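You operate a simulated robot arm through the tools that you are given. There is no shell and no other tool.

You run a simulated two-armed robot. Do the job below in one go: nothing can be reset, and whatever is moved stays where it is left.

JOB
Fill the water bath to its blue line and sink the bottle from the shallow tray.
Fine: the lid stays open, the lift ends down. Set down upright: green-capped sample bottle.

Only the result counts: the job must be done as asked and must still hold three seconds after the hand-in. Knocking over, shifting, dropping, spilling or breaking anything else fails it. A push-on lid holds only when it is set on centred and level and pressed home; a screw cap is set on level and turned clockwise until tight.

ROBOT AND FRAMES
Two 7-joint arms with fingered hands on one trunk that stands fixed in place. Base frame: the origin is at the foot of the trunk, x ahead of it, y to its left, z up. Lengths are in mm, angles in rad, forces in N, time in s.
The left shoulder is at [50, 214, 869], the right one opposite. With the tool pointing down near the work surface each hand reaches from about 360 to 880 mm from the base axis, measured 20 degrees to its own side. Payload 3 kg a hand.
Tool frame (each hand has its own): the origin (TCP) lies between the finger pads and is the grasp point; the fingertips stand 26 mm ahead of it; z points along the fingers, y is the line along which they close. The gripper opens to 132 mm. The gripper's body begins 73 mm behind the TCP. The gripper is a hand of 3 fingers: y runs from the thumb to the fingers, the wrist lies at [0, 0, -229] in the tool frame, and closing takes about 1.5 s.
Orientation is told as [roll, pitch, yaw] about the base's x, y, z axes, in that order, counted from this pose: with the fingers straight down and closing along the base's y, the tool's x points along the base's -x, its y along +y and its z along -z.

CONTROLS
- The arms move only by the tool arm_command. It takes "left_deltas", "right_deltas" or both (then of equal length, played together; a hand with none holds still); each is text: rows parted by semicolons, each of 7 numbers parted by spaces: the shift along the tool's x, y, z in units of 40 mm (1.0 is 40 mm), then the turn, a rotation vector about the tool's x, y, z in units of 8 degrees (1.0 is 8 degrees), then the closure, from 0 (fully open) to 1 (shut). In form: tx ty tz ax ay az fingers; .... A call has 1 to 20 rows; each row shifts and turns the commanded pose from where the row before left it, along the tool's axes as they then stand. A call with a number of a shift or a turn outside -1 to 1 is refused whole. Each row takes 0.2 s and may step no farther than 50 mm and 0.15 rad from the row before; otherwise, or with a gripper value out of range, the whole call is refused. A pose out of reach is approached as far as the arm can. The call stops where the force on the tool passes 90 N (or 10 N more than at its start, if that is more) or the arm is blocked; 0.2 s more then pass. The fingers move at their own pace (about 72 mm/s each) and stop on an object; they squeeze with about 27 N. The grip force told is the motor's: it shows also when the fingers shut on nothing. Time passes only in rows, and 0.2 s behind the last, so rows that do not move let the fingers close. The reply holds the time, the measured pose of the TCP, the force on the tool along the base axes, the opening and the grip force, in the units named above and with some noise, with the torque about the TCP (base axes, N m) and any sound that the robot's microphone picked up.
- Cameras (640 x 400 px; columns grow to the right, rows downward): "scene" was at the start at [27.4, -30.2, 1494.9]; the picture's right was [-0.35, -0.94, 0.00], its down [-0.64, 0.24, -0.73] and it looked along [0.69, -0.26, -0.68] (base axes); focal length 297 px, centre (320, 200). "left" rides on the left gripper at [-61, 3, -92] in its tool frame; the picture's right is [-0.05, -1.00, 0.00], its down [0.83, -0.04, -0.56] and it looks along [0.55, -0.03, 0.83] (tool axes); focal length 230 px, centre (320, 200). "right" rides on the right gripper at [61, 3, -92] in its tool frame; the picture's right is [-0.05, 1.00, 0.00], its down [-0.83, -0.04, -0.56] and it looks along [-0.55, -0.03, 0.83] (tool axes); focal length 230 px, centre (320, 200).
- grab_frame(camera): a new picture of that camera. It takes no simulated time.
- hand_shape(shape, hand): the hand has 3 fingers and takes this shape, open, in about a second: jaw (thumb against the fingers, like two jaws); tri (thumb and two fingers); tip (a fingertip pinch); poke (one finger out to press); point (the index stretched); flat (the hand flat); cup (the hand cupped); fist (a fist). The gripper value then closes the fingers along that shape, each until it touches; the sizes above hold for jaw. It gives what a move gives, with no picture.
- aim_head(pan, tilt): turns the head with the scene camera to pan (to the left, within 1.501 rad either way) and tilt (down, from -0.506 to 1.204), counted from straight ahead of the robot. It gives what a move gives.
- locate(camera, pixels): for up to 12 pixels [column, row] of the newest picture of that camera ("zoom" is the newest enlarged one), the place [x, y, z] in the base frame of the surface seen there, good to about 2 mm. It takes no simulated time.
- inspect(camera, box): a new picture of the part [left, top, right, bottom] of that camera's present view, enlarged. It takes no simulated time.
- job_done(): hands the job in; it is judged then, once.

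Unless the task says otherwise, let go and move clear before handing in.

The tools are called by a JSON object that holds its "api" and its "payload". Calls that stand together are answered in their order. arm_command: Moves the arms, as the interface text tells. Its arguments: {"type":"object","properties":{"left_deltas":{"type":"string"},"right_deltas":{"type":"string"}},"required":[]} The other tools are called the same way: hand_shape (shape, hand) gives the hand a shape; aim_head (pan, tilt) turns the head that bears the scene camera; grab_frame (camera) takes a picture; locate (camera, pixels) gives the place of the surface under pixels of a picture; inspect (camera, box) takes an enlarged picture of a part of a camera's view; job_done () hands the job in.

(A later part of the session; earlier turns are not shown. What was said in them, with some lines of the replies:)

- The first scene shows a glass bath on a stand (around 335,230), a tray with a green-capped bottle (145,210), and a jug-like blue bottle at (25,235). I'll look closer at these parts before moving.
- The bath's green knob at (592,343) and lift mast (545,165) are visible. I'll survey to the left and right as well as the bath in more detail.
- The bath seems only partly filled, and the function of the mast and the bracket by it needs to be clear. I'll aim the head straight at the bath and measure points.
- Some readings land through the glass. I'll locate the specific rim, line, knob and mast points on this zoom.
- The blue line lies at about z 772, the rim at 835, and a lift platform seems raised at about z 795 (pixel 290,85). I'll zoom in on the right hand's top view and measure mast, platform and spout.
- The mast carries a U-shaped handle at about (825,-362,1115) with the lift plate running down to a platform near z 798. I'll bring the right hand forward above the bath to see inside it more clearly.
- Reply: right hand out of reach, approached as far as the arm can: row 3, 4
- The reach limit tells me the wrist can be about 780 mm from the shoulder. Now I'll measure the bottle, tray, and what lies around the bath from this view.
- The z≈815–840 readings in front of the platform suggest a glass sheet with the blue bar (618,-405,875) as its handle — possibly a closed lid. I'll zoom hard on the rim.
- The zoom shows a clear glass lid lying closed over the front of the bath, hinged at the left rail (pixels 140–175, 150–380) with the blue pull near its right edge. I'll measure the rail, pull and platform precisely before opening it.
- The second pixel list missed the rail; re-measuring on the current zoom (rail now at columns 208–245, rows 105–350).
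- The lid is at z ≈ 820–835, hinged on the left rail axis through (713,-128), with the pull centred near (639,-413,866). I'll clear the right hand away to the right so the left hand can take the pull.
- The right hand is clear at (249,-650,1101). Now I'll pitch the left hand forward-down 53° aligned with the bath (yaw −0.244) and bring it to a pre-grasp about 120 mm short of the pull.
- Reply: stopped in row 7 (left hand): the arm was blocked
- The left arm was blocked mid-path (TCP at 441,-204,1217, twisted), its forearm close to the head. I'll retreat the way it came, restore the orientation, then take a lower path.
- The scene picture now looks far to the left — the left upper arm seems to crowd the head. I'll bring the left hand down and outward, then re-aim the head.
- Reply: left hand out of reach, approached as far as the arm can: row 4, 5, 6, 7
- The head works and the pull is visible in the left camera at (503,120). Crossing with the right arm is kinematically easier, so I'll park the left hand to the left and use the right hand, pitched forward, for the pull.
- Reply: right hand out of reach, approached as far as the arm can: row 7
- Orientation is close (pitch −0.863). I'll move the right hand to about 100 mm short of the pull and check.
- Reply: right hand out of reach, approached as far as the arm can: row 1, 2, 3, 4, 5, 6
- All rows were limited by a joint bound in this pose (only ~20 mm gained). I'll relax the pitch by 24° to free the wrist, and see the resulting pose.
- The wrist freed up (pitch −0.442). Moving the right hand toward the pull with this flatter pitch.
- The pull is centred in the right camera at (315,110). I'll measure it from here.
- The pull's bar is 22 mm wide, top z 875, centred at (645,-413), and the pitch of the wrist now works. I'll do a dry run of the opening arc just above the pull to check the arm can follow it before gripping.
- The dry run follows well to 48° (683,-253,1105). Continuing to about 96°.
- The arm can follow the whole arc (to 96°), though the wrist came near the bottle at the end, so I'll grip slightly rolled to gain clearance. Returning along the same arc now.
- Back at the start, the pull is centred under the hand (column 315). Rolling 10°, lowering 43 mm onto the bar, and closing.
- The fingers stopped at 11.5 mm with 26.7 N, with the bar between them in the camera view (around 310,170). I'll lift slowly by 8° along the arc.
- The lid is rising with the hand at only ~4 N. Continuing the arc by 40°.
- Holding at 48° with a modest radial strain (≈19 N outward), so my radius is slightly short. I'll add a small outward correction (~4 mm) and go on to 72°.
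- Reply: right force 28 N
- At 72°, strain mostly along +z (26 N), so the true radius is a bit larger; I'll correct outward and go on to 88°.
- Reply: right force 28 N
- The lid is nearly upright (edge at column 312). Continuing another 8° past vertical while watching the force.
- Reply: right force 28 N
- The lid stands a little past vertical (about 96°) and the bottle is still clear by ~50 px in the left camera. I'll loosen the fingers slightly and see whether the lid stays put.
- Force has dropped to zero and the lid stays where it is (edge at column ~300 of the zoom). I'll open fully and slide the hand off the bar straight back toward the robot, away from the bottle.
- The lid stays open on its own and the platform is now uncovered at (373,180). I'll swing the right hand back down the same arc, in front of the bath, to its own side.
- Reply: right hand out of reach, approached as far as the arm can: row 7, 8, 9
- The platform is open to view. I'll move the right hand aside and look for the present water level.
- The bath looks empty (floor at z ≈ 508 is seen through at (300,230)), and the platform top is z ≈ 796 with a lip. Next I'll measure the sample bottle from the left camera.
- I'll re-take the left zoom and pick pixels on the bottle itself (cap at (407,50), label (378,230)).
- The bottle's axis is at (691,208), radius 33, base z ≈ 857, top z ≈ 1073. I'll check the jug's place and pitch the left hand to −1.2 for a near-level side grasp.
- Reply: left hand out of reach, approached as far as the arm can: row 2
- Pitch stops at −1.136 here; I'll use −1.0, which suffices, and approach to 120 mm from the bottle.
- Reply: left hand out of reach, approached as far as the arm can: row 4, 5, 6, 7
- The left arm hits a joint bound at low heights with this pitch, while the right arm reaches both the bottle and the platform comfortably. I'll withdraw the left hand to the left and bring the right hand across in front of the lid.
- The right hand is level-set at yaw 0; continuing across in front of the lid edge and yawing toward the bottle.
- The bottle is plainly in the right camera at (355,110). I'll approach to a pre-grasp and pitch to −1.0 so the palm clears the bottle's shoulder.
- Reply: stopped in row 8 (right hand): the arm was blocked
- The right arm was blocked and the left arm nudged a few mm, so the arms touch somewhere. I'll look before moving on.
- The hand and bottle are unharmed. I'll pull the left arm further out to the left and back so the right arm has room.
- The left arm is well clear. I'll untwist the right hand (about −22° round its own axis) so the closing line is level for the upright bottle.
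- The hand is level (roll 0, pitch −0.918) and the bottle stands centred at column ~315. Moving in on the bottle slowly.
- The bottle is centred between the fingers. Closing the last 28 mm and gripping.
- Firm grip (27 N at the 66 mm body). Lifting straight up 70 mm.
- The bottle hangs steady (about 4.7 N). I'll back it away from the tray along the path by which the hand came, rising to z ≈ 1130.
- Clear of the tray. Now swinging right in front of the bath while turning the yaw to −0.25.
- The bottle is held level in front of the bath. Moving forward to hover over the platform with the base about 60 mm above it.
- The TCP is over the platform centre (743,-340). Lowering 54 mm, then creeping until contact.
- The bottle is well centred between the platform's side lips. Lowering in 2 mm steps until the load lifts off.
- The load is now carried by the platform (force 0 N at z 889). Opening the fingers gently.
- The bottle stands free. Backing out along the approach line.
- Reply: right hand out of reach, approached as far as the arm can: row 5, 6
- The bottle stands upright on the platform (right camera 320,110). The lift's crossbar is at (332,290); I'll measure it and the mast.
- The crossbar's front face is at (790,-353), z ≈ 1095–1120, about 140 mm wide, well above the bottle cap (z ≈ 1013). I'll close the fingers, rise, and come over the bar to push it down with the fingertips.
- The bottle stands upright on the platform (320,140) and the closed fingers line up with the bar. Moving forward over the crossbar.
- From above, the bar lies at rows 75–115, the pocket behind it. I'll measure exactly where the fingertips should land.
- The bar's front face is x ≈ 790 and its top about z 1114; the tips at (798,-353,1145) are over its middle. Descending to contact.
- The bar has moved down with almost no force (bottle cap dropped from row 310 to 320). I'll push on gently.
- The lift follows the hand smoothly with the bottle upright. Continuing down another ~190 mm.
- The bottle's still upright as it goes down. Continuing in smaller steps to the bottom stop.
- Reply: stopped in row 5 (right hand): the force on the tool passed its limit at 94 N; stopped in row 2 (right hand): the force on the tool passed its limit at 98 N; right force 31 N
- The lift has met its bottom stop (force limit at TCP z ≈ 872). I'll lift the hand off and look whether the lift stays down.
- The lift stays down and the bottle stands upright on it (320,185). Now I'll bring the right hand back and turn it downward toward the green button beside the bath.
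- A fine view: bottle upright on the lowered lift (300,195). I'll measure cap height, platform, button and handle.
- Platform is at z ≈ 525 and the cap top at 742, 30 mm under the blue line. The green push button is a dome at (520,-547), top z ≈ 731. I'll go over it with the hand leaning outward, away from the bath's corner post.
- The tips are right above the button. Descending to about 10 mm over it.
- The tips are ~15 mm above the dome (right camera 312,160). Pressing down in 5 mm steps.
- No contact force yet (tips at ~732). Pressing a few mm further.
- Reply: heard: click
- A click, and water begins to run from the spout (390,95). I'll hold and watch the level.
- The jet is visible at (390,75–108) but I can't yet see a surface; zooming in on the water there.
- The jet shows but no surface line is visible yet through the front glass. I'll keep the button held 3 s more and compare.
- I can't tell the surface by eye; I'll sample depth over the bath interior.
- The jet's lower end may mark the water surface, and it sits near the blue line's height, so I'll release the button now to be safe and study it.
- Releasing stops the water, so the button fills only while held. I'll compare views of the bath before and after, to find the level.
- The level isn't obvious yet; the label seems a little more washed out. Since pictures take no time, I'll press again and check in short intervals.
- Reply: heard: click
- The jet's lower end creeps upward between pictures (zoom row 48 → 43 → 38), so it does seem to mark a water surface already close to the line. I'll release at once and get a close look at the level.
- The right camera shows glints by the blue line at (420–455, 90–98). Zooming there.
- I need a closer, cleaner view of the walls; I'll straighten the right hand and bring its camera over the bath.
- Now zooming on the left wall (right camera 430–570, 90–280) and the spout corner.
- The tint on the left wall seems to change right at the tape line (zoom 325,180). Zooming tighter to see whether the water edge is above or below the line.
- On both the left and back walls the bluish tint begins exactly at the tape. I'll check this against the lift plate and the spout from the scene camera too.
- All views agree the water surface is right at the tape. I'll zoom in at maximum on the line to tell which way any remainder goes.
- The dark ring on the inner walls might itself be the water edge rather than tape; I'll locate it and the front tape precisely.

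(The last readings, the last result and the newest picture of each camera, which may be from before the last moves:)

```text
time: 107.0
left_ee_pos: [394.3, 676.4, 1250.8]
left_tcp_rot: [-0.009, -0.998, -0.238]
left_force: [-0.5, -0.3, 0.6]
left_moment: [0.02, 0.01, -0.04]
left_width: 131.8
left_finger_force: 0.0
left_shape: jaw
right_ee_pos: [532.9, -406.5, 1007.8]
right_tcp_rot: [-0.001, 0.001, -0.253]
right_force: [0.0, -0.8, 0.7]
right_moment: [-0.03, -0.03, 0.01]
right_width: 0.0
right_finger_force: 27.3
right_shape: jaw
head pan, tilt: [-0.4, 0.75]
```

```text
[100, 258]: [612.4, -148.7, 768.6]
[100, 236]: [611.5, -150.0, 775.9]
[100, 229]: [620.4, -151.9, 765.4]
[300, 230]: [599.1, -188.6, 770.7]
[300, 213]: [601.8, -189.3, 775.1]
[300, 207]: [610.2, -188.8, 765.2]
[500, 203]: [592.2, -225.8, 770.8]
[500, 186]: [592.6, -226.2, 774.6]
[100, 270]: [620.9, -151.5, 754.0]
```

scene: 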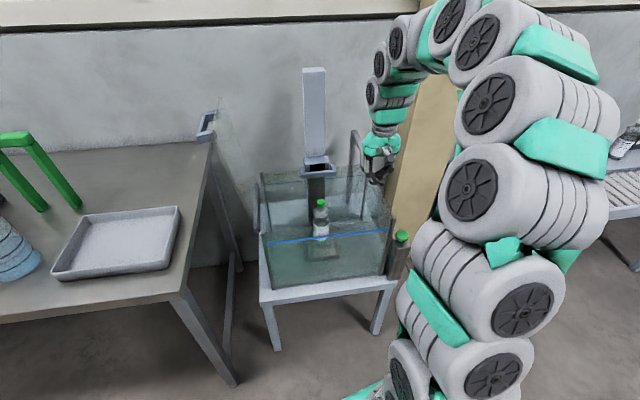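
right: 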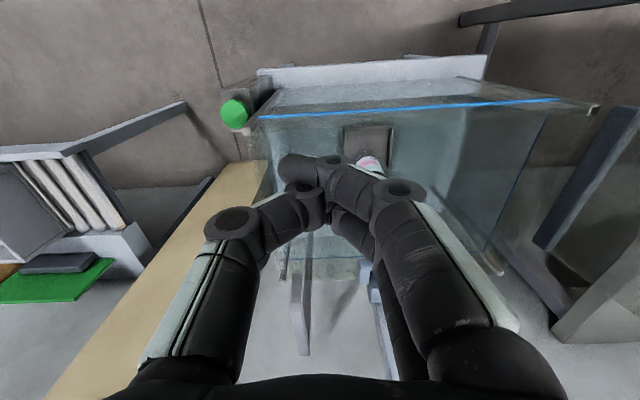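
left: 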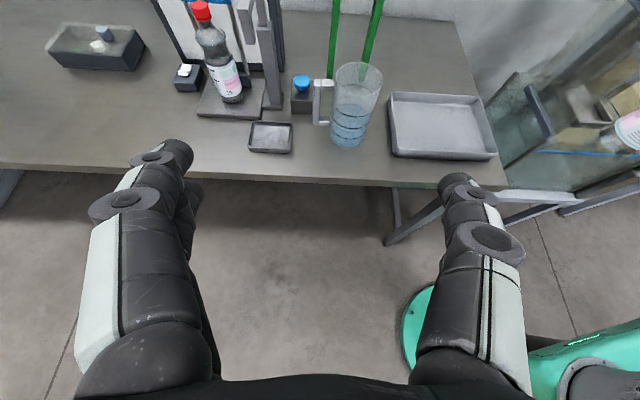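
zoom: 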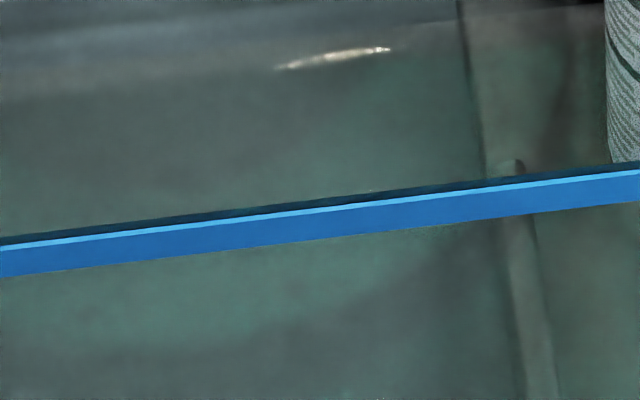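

The ring is the water's edge: about z 767 all round, while the tape spans 766–775 with its centre near 770.7. So the level needs roughly 3–4 mm more. I'll return to the button for a short, measured press.

{"api": "arm_command", "payload": {"right_deltas": "-0.142 -0.954 0 0 0 0 1;-0.142 -0.954 0 0 0 0 1;-0.142 -0.954 0 0 0 0 1;-0.142 -0.954 0 0 0 0 1;0 0 0 -0.81 0 0 1;0 0 0 -0.81 0 0 1;0 0 0 -0.81 0 0 1;0 0 0 -0.81 0 0 1;0 -0.436 0.9 0 0 0 1;0 -0.436 0.9 0 0 0 1;0 -0.436 0.9 0 0 0 1;0 -0.436 0.9 0 0 0 1;0 -0.436 0.9 0 0 0 1;0 0 0 0 0 0 1"}}

{"api": "grab_frame", "payload": {"camera": "right"}}

{"api": "inspect", "payload": {"camera": "scene", "box": [282, 178, 302, 190]}}

{"api": "locate", "payload": {"camera": "zoom", "pixels": [[60, 196], [160, 186], [260, 176], [400, 162], [500, 153]]}}

```text
time: 110.0
left_ee_pos: [393.4, 675.3, 1250.7]
left_tcp_rot: [-0.01, -0.997, -0.239]
left_force: [0.2, 0.3, -0.4]
left_moment: [0.02, 0.0, -0.02]
left_width: 132.1
left_finger_force: 0.0
left_shape: jaw
right_ee_pos: [517.5, -559.0, 806.8]
right_tcp_rot: [0.453, 0.0, -0.251]
right_force: [-0.6, -0.4, -0.2]
right_moment: [-0.02, 0.0, -0.01]
right_width: 0.0
right_finger_force: 27.1
right_shape: jaw
head pan, tilt: [-0.4, 0.75]
```

```text
taken
```

right: 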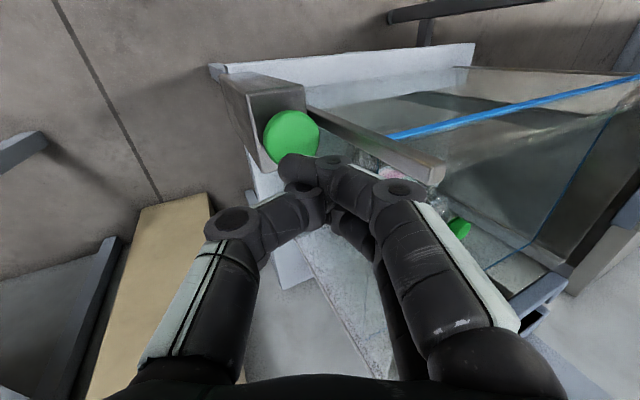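

```text
16.00 times, centred on (292, 184) of scene
```

zoom: 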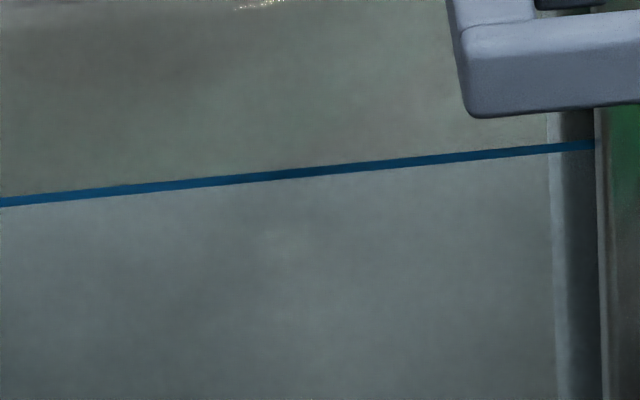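

```text
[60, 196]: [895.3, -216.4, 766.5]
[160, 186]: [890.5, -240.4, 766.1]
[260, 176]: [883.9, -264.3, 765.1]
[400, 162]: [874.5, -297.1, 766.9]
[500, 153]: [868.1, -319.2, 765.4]
```

Level stands at ~766 and the hand is over the button. Pressing for about half a second and measuring.

{"api": "arm_command", "payload": {"right_deltas": "0 -0.436 0.9 0 0 0 1;0 -0.11 0.225 0 0 0 1;0 -0.11 0.225 0 0 0 1;0 0 0 0 0 0 1"}}

{"api": "inspect", "payload": {"camera": "scene", "box": [282, 178, 302, 190]}}

{"api": "locate", "payload": {"camera": "zoom", "pixels": [[60, 196], [160, 186], [260, 176], [400, 162], [500, 153]]}}

```text
time: 111.0
left_ee_pos: [393.6, 674.8, 1250.2]
left_tcp_rot: [-0.008, -0.997, -0.239]
left_force: [0.4, 0.4, -0.2]
left_moment: [0.03, -0.02, 0.01]
left_width: 132.0
left_finger_force: 0.0
left_shape: jaw
right_ee_pos: [516.7, -558.0, 747.5]
right_tcp_rot: [0.452, -0.001, -0.251]
right_force: [-1.7, 0.4, 3.1]
right_moment: [0.05, -0.03, 0.03]
right_width: 0.2
right_finger_force: 26.8
right_shape: jaw
head pan, tilt: [-0.4, 0.75]
heard: click
```

```text
16.00 times, centred on (292, 184) of scene
```

zoom: 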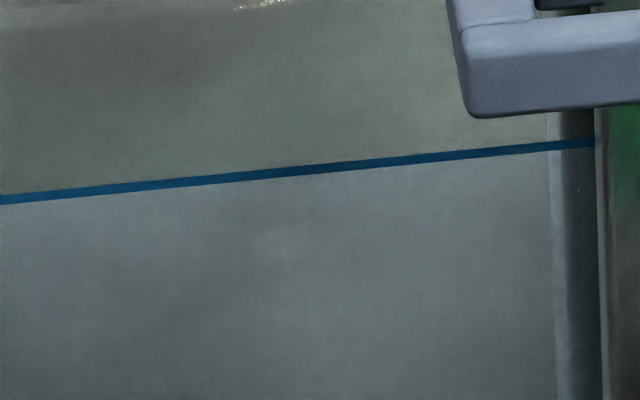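

```text
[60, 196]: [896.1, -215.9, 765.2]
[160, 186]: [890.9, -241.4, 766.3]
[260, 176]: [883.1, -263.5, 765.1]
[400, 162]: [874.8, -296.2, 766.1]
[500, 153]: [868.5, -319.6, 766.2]
```

The ring is creeping up (row 202 → 200 at left, ≈0.7 mm). Holding another second.

{"api": "arm_command", "payload": {"right_deltas": "0 0 0 0 0 0 1;0 0 0 0 0 0 1;0 0 0 0 0 0 1;0 0 0 0 0 0 1"}}

{"api": "inspect", "payload": {"camera": "scene", "box": [282, 178, 302, 190]}}

{"api": "locate", "payload": {"camera": "zoom", "pixels": [[60, 189], [160, 180], [260, 170], [400, 156], [500, 147]]}}

{"api": "inspect", "payload": {"camera": "scene", "box": [280, 228, 310, 250]}}

{"api": "locate", "payload": {"camera": "zoom", "pixels": [[300, 245], [300, 240], [300, 230], [300, 222], [300, 215], [300, 209], [300, 204], [300, 200]]}}

```text
time: 112.0
left_ee_pos: [393.1, 675.5, 1251.2]
left_tcp_rot: [-0.008, -0.998, -0.237]
left_force: [-0.4, -0.8, -0.5]
left_moment: [0.0, -0.02, 0.01]
left_width: 132.1
left_finger_force: 0.1
left_shape: jaw
right_ee_pos: [516.8, -558.9, 748.5]
right_tcp_rot: [0.453, -0.002, -0.251]
right_force: [0.5, -0.3, 3.6]
right_moment: [0.0, -0.08, 0.03]
right_width: 0.1
right_finger_force: 26.8
right_shape: jaw
head pan, tilt: [-0.4, 0.75]
```

```text
16.00 times, centred on (292, 184) of scene
```

zoom: 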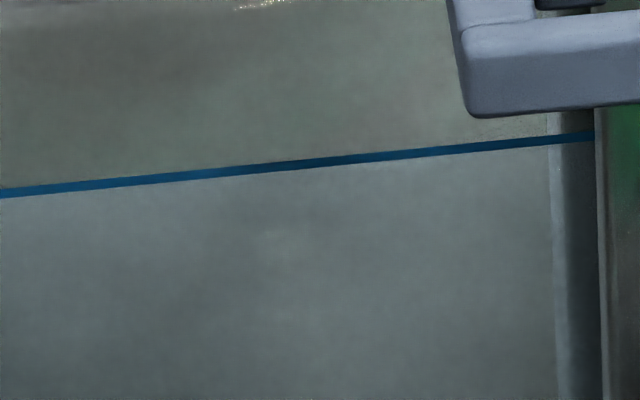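

```text
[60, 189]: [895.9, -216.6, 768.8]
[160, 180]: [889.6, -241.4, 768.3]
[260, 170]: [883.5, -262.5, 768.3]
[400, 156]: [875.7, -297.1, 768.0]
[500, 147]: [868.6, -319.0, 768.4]
```

```text
16.00 times, centred on (295, 239) of scene
```

zoom: 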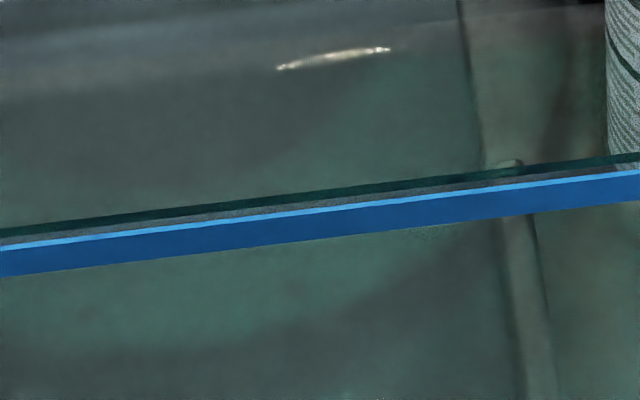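

```text
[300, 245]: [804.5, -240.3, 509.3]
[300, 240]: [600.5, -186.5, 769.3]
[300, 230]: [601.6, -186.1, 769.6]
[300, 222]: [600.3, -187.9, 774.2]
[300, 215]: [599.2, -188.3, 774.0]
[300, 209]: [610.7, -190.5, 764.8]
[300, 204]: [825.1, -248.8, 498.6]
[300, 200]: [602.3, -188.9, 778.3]
```

The level is now ~768.3, with the tape centre near 770.5; the rate is about 2.2 mm/s. Holding ~0.9 s more and then releasing within the same call.

{"api": "arm_command", "payload": {"right_deltas": "0 0 0 0 0 0 1;0 0 0 0 0 0 1;0 0 0 0 0 0 1;0 0 0 0 0 0 1;0 0.22 -0.45 0 0 0 1;0 0.436 -0.9 0 0 0 1;0 0 0 0 0 0 1"}}

{"api": "inspect", "payload": {"camera": "scene", "box": [282, 178, 302, 190]}}

{"api": "locate", "payload": {"camera": "zoom", "pixels": [[60, 182], [160, 173], [260, 164], [400, 150], [500, 141]]}}

{"api": "inspect", "payload": {"camera": "scene", "box": [270, 225, 320, 255]}}

{"api": "grab_frame", "payload": {"camera": "scene"}}

```text
time: 113.6
left_ee_pos: [395.0, 675.2, 1249.4]
left_tcp_rot: [-0.008, -0.997, -0.24]
left_force: [0.1, -1.1, -0.5]
left_moment: [0.0, 0.0, 0.01]
left_width: 131.9
left_finger_force: 0.1
left_shape: jaw
right_ee_pos: [516.7, -560.1, 807.2]
right_tcp_rot: [0.453, 0.0, -0.252]
right_force: [-0.4, 0.3, 0.1]
right_moment: [-0.03, 0.01, 0.0]
right_width: 0.0
right_finger_force: 27.3
right_shape: jaw
head pan, tilt: [-0.4, 0.75]
```

```text
16.00 times, centred on (292, 184) of scene
```

zoom: 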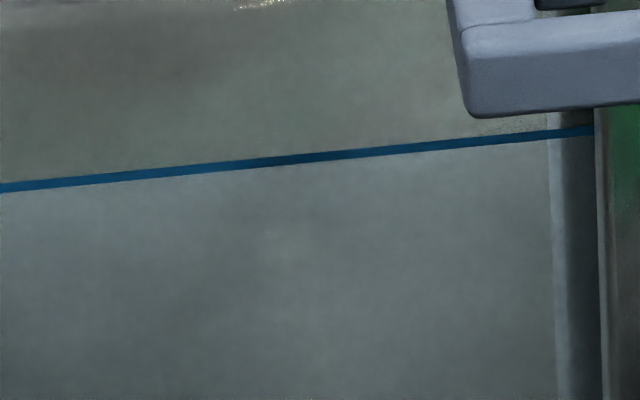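

```text
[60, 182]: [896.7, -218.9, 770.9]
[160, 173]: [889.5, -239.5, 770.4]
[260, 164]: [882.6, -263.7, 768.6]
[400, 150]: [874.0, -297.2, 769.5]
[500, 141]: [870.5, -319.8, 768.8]
```

```text
12.80 times, centred on (295, 240) of scene
```

zoom: 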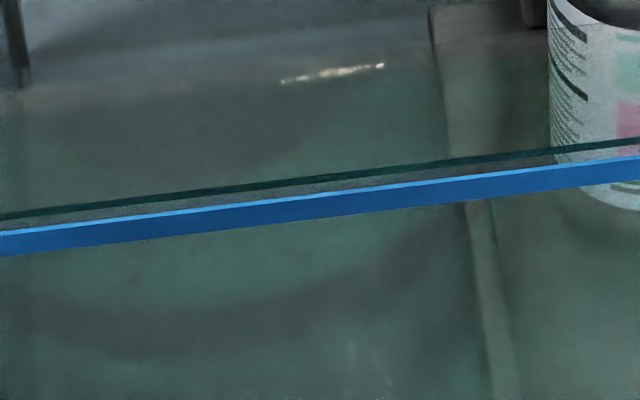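

```text
taken
```

scene: 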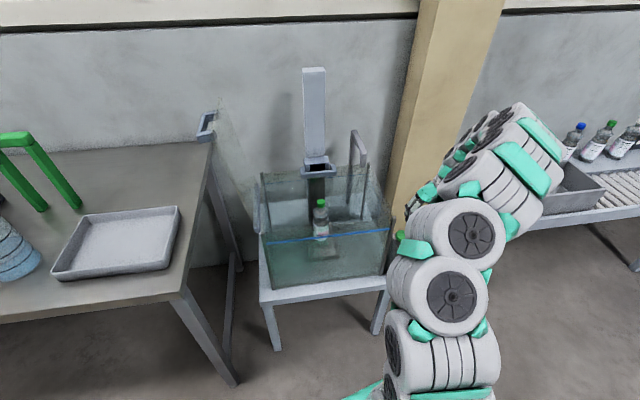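

Water edge now at ~770, level with the tape's centre (~770.5), and the jet has stopped. I'll raise the right hand clear and check the bottle, lid, lift and level after a pause.

{"api": "arm_command", "payload": {"right_deltas": "0 0.436 -0.9 0 0 0 1;0 0.436 -0.9 0 0 0 1;0 0.436 -0.9 0 0 0 0.5;0 0.436 -0.9 0 0 0 0.2;0 0.436 -0.9 0 0 0 0;0.5 0.3 -0.6 0.8 0 0 0;0.5 0 0 0.8 0 0 0;0 0 0 0.8 0 0 0;0 0 0 0.8 0 0 0;0 0 0 0 0 0 0;0 0 0 0 0 0 0;0 0 0 0 0 0 0;0 0 0 0 0 0 0;0 0 0 0 0 0 0;0 0 0 0 0 0 0"}}

{"api": "inspect", "payload": {"camera": "scene", "box": [190, 60, 430, 290]}}

{"api": "inspect", "payload": {"camera": "scene", "box": [282, 178, 302, 190]}}

{"api": "locate", "payload": {"camera": "zoom", "pixels": [[60, 182], [160, 173], [260, 164], [400, 150], [500, 141]]}}

{"api": "inspect", "payload": {"camera": "scene", "box": [290, 180, 350, 270]}}

{"api": "grab_frame", "payload": {"camera": "right"}}

```text
time: 116.8
left_ee_pos: [393.3, 675.8, 1250.1]
left_tcp_rot: [-0.009, -0.998, -0.241]
left_force: [0.2, -0.3, 0.2]
left_moment: [-0.02, 0.0, 0.01]
left_width: 132.0
left_finger_force: 0.3
left_shape: jaw
right_ee_pos: [476.4, -548.4, 1035.5]
right_tcp_rot: [0.005, 0.002, -0.253]
right_force: [-0.2, -0.6, -0.3]
right_moment: [0.06, 0.0, 0.02]
right_width: 131.9
right_finger_force: 0.1
right_shape: jaw
head pan, tilt: [-0.4, 0.75]
```

```text
1.74 times, centred on (310, 175) of scene
```

zoom: 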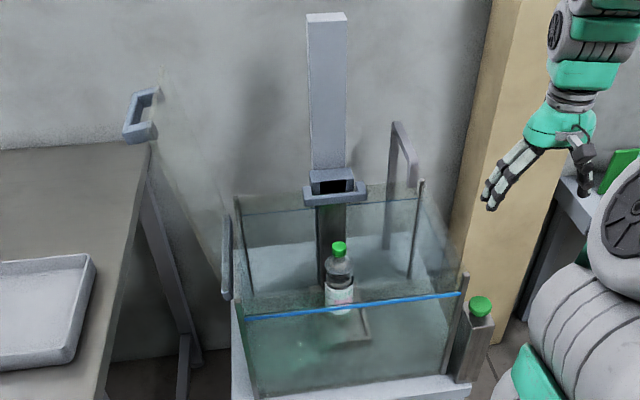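

```text
16.00 times, centred on (292, 184) of scene
```

zoom: 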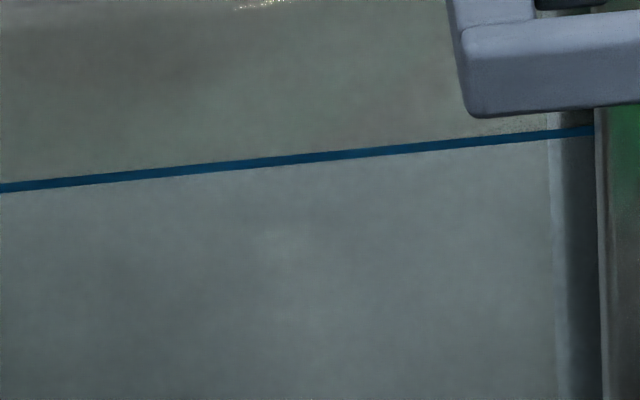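

```text
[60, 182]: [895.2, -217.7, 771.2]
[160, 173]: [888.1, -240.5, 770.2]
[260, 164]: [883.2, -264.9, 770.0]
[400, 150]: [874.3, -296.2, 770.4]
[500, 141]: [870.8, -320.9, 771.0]
```

```text
4.44 times, centred on (320, 225) of scene
```

zoom: 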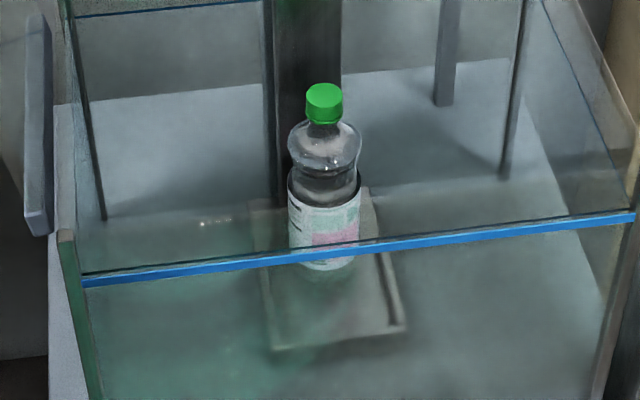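

```text
taken
```

right: 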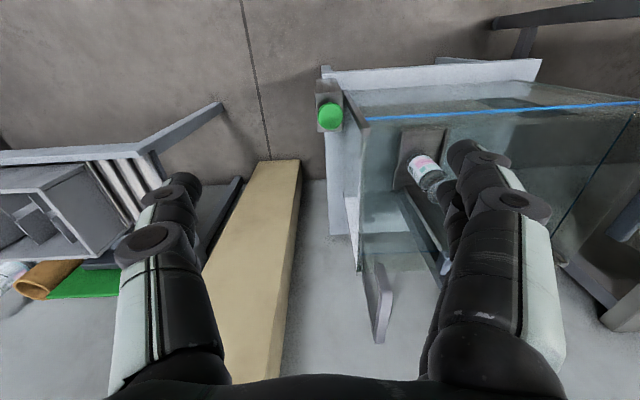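

The water edge reads 770.6 and is steady. The bottle stands upright on the lowered lift and the lid is open. One last check of the cap position and the tape.

{"api": "inspect", "payload": {"camera": "scene", "box": [290, 180, 350, 270]}}

{"api": "locate", "payload": {"camera": "zoom", "pixels": [[325, 92], [325, 110], [325, 180], [325, 230], [385, 290], [200, 266], [450, 240], [550, 230], [120, 276]]}}

```text
4.44 times, centred on (320, 225) of scene
```

zoom: 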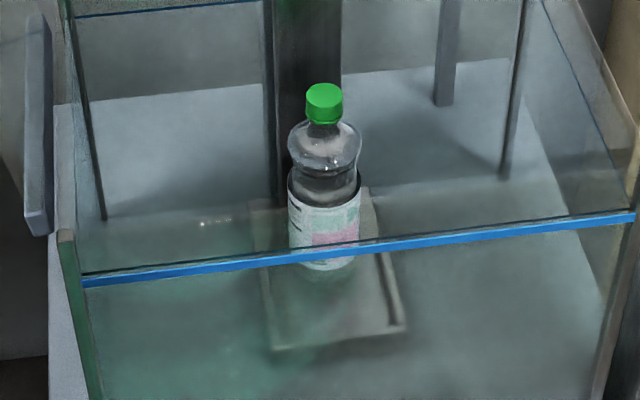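

```text
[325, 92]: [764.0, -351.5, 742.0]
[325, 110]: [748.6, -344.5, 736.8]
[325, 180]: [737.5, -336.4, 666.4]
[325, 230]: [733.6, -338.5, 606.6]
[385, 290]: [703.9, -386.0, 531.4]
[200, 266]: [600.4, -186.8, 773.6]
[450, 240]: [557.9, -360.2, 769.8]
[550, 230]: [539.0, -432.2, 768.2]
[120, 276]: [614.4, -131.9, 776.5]
```

The cap top sits at z 742, about 28 mm under the water surface (about 770.6), which matches the tape's centre. The bottle is upright, the lift is down, the lid is open and both hands are clear, so I'm handing in.

{"api": "job_done", "payload": {}}

```text
The job is handed in.
```

The bath is filled to its blue line, and the green-capped bottle from the shallow tray stands upright on the lowered lift, fully under water. I've handed the job in, but no verdict has come back.

- **Water level:** the water edge measures about 770.6 mm. The blue line spans roughly 766–775 mm, centred near 770.5 mm. The reading held steady for about three seconds after I released the fill button.
- **Bottle:** the cap top is at 742 mm, about 28 mm below the surface.
- **Lid and lift:** the lid was closed at the start. It now stands open on its hinge, and the lift is at its bottom stop.
- **Hands:** both are clear of the bath and the table.

During the work the arms were blocked twice. The left arm appeared to crowd the head, and later the right arm nudged the left. I saw nothing on the table or bath knocked over or moved out of place.
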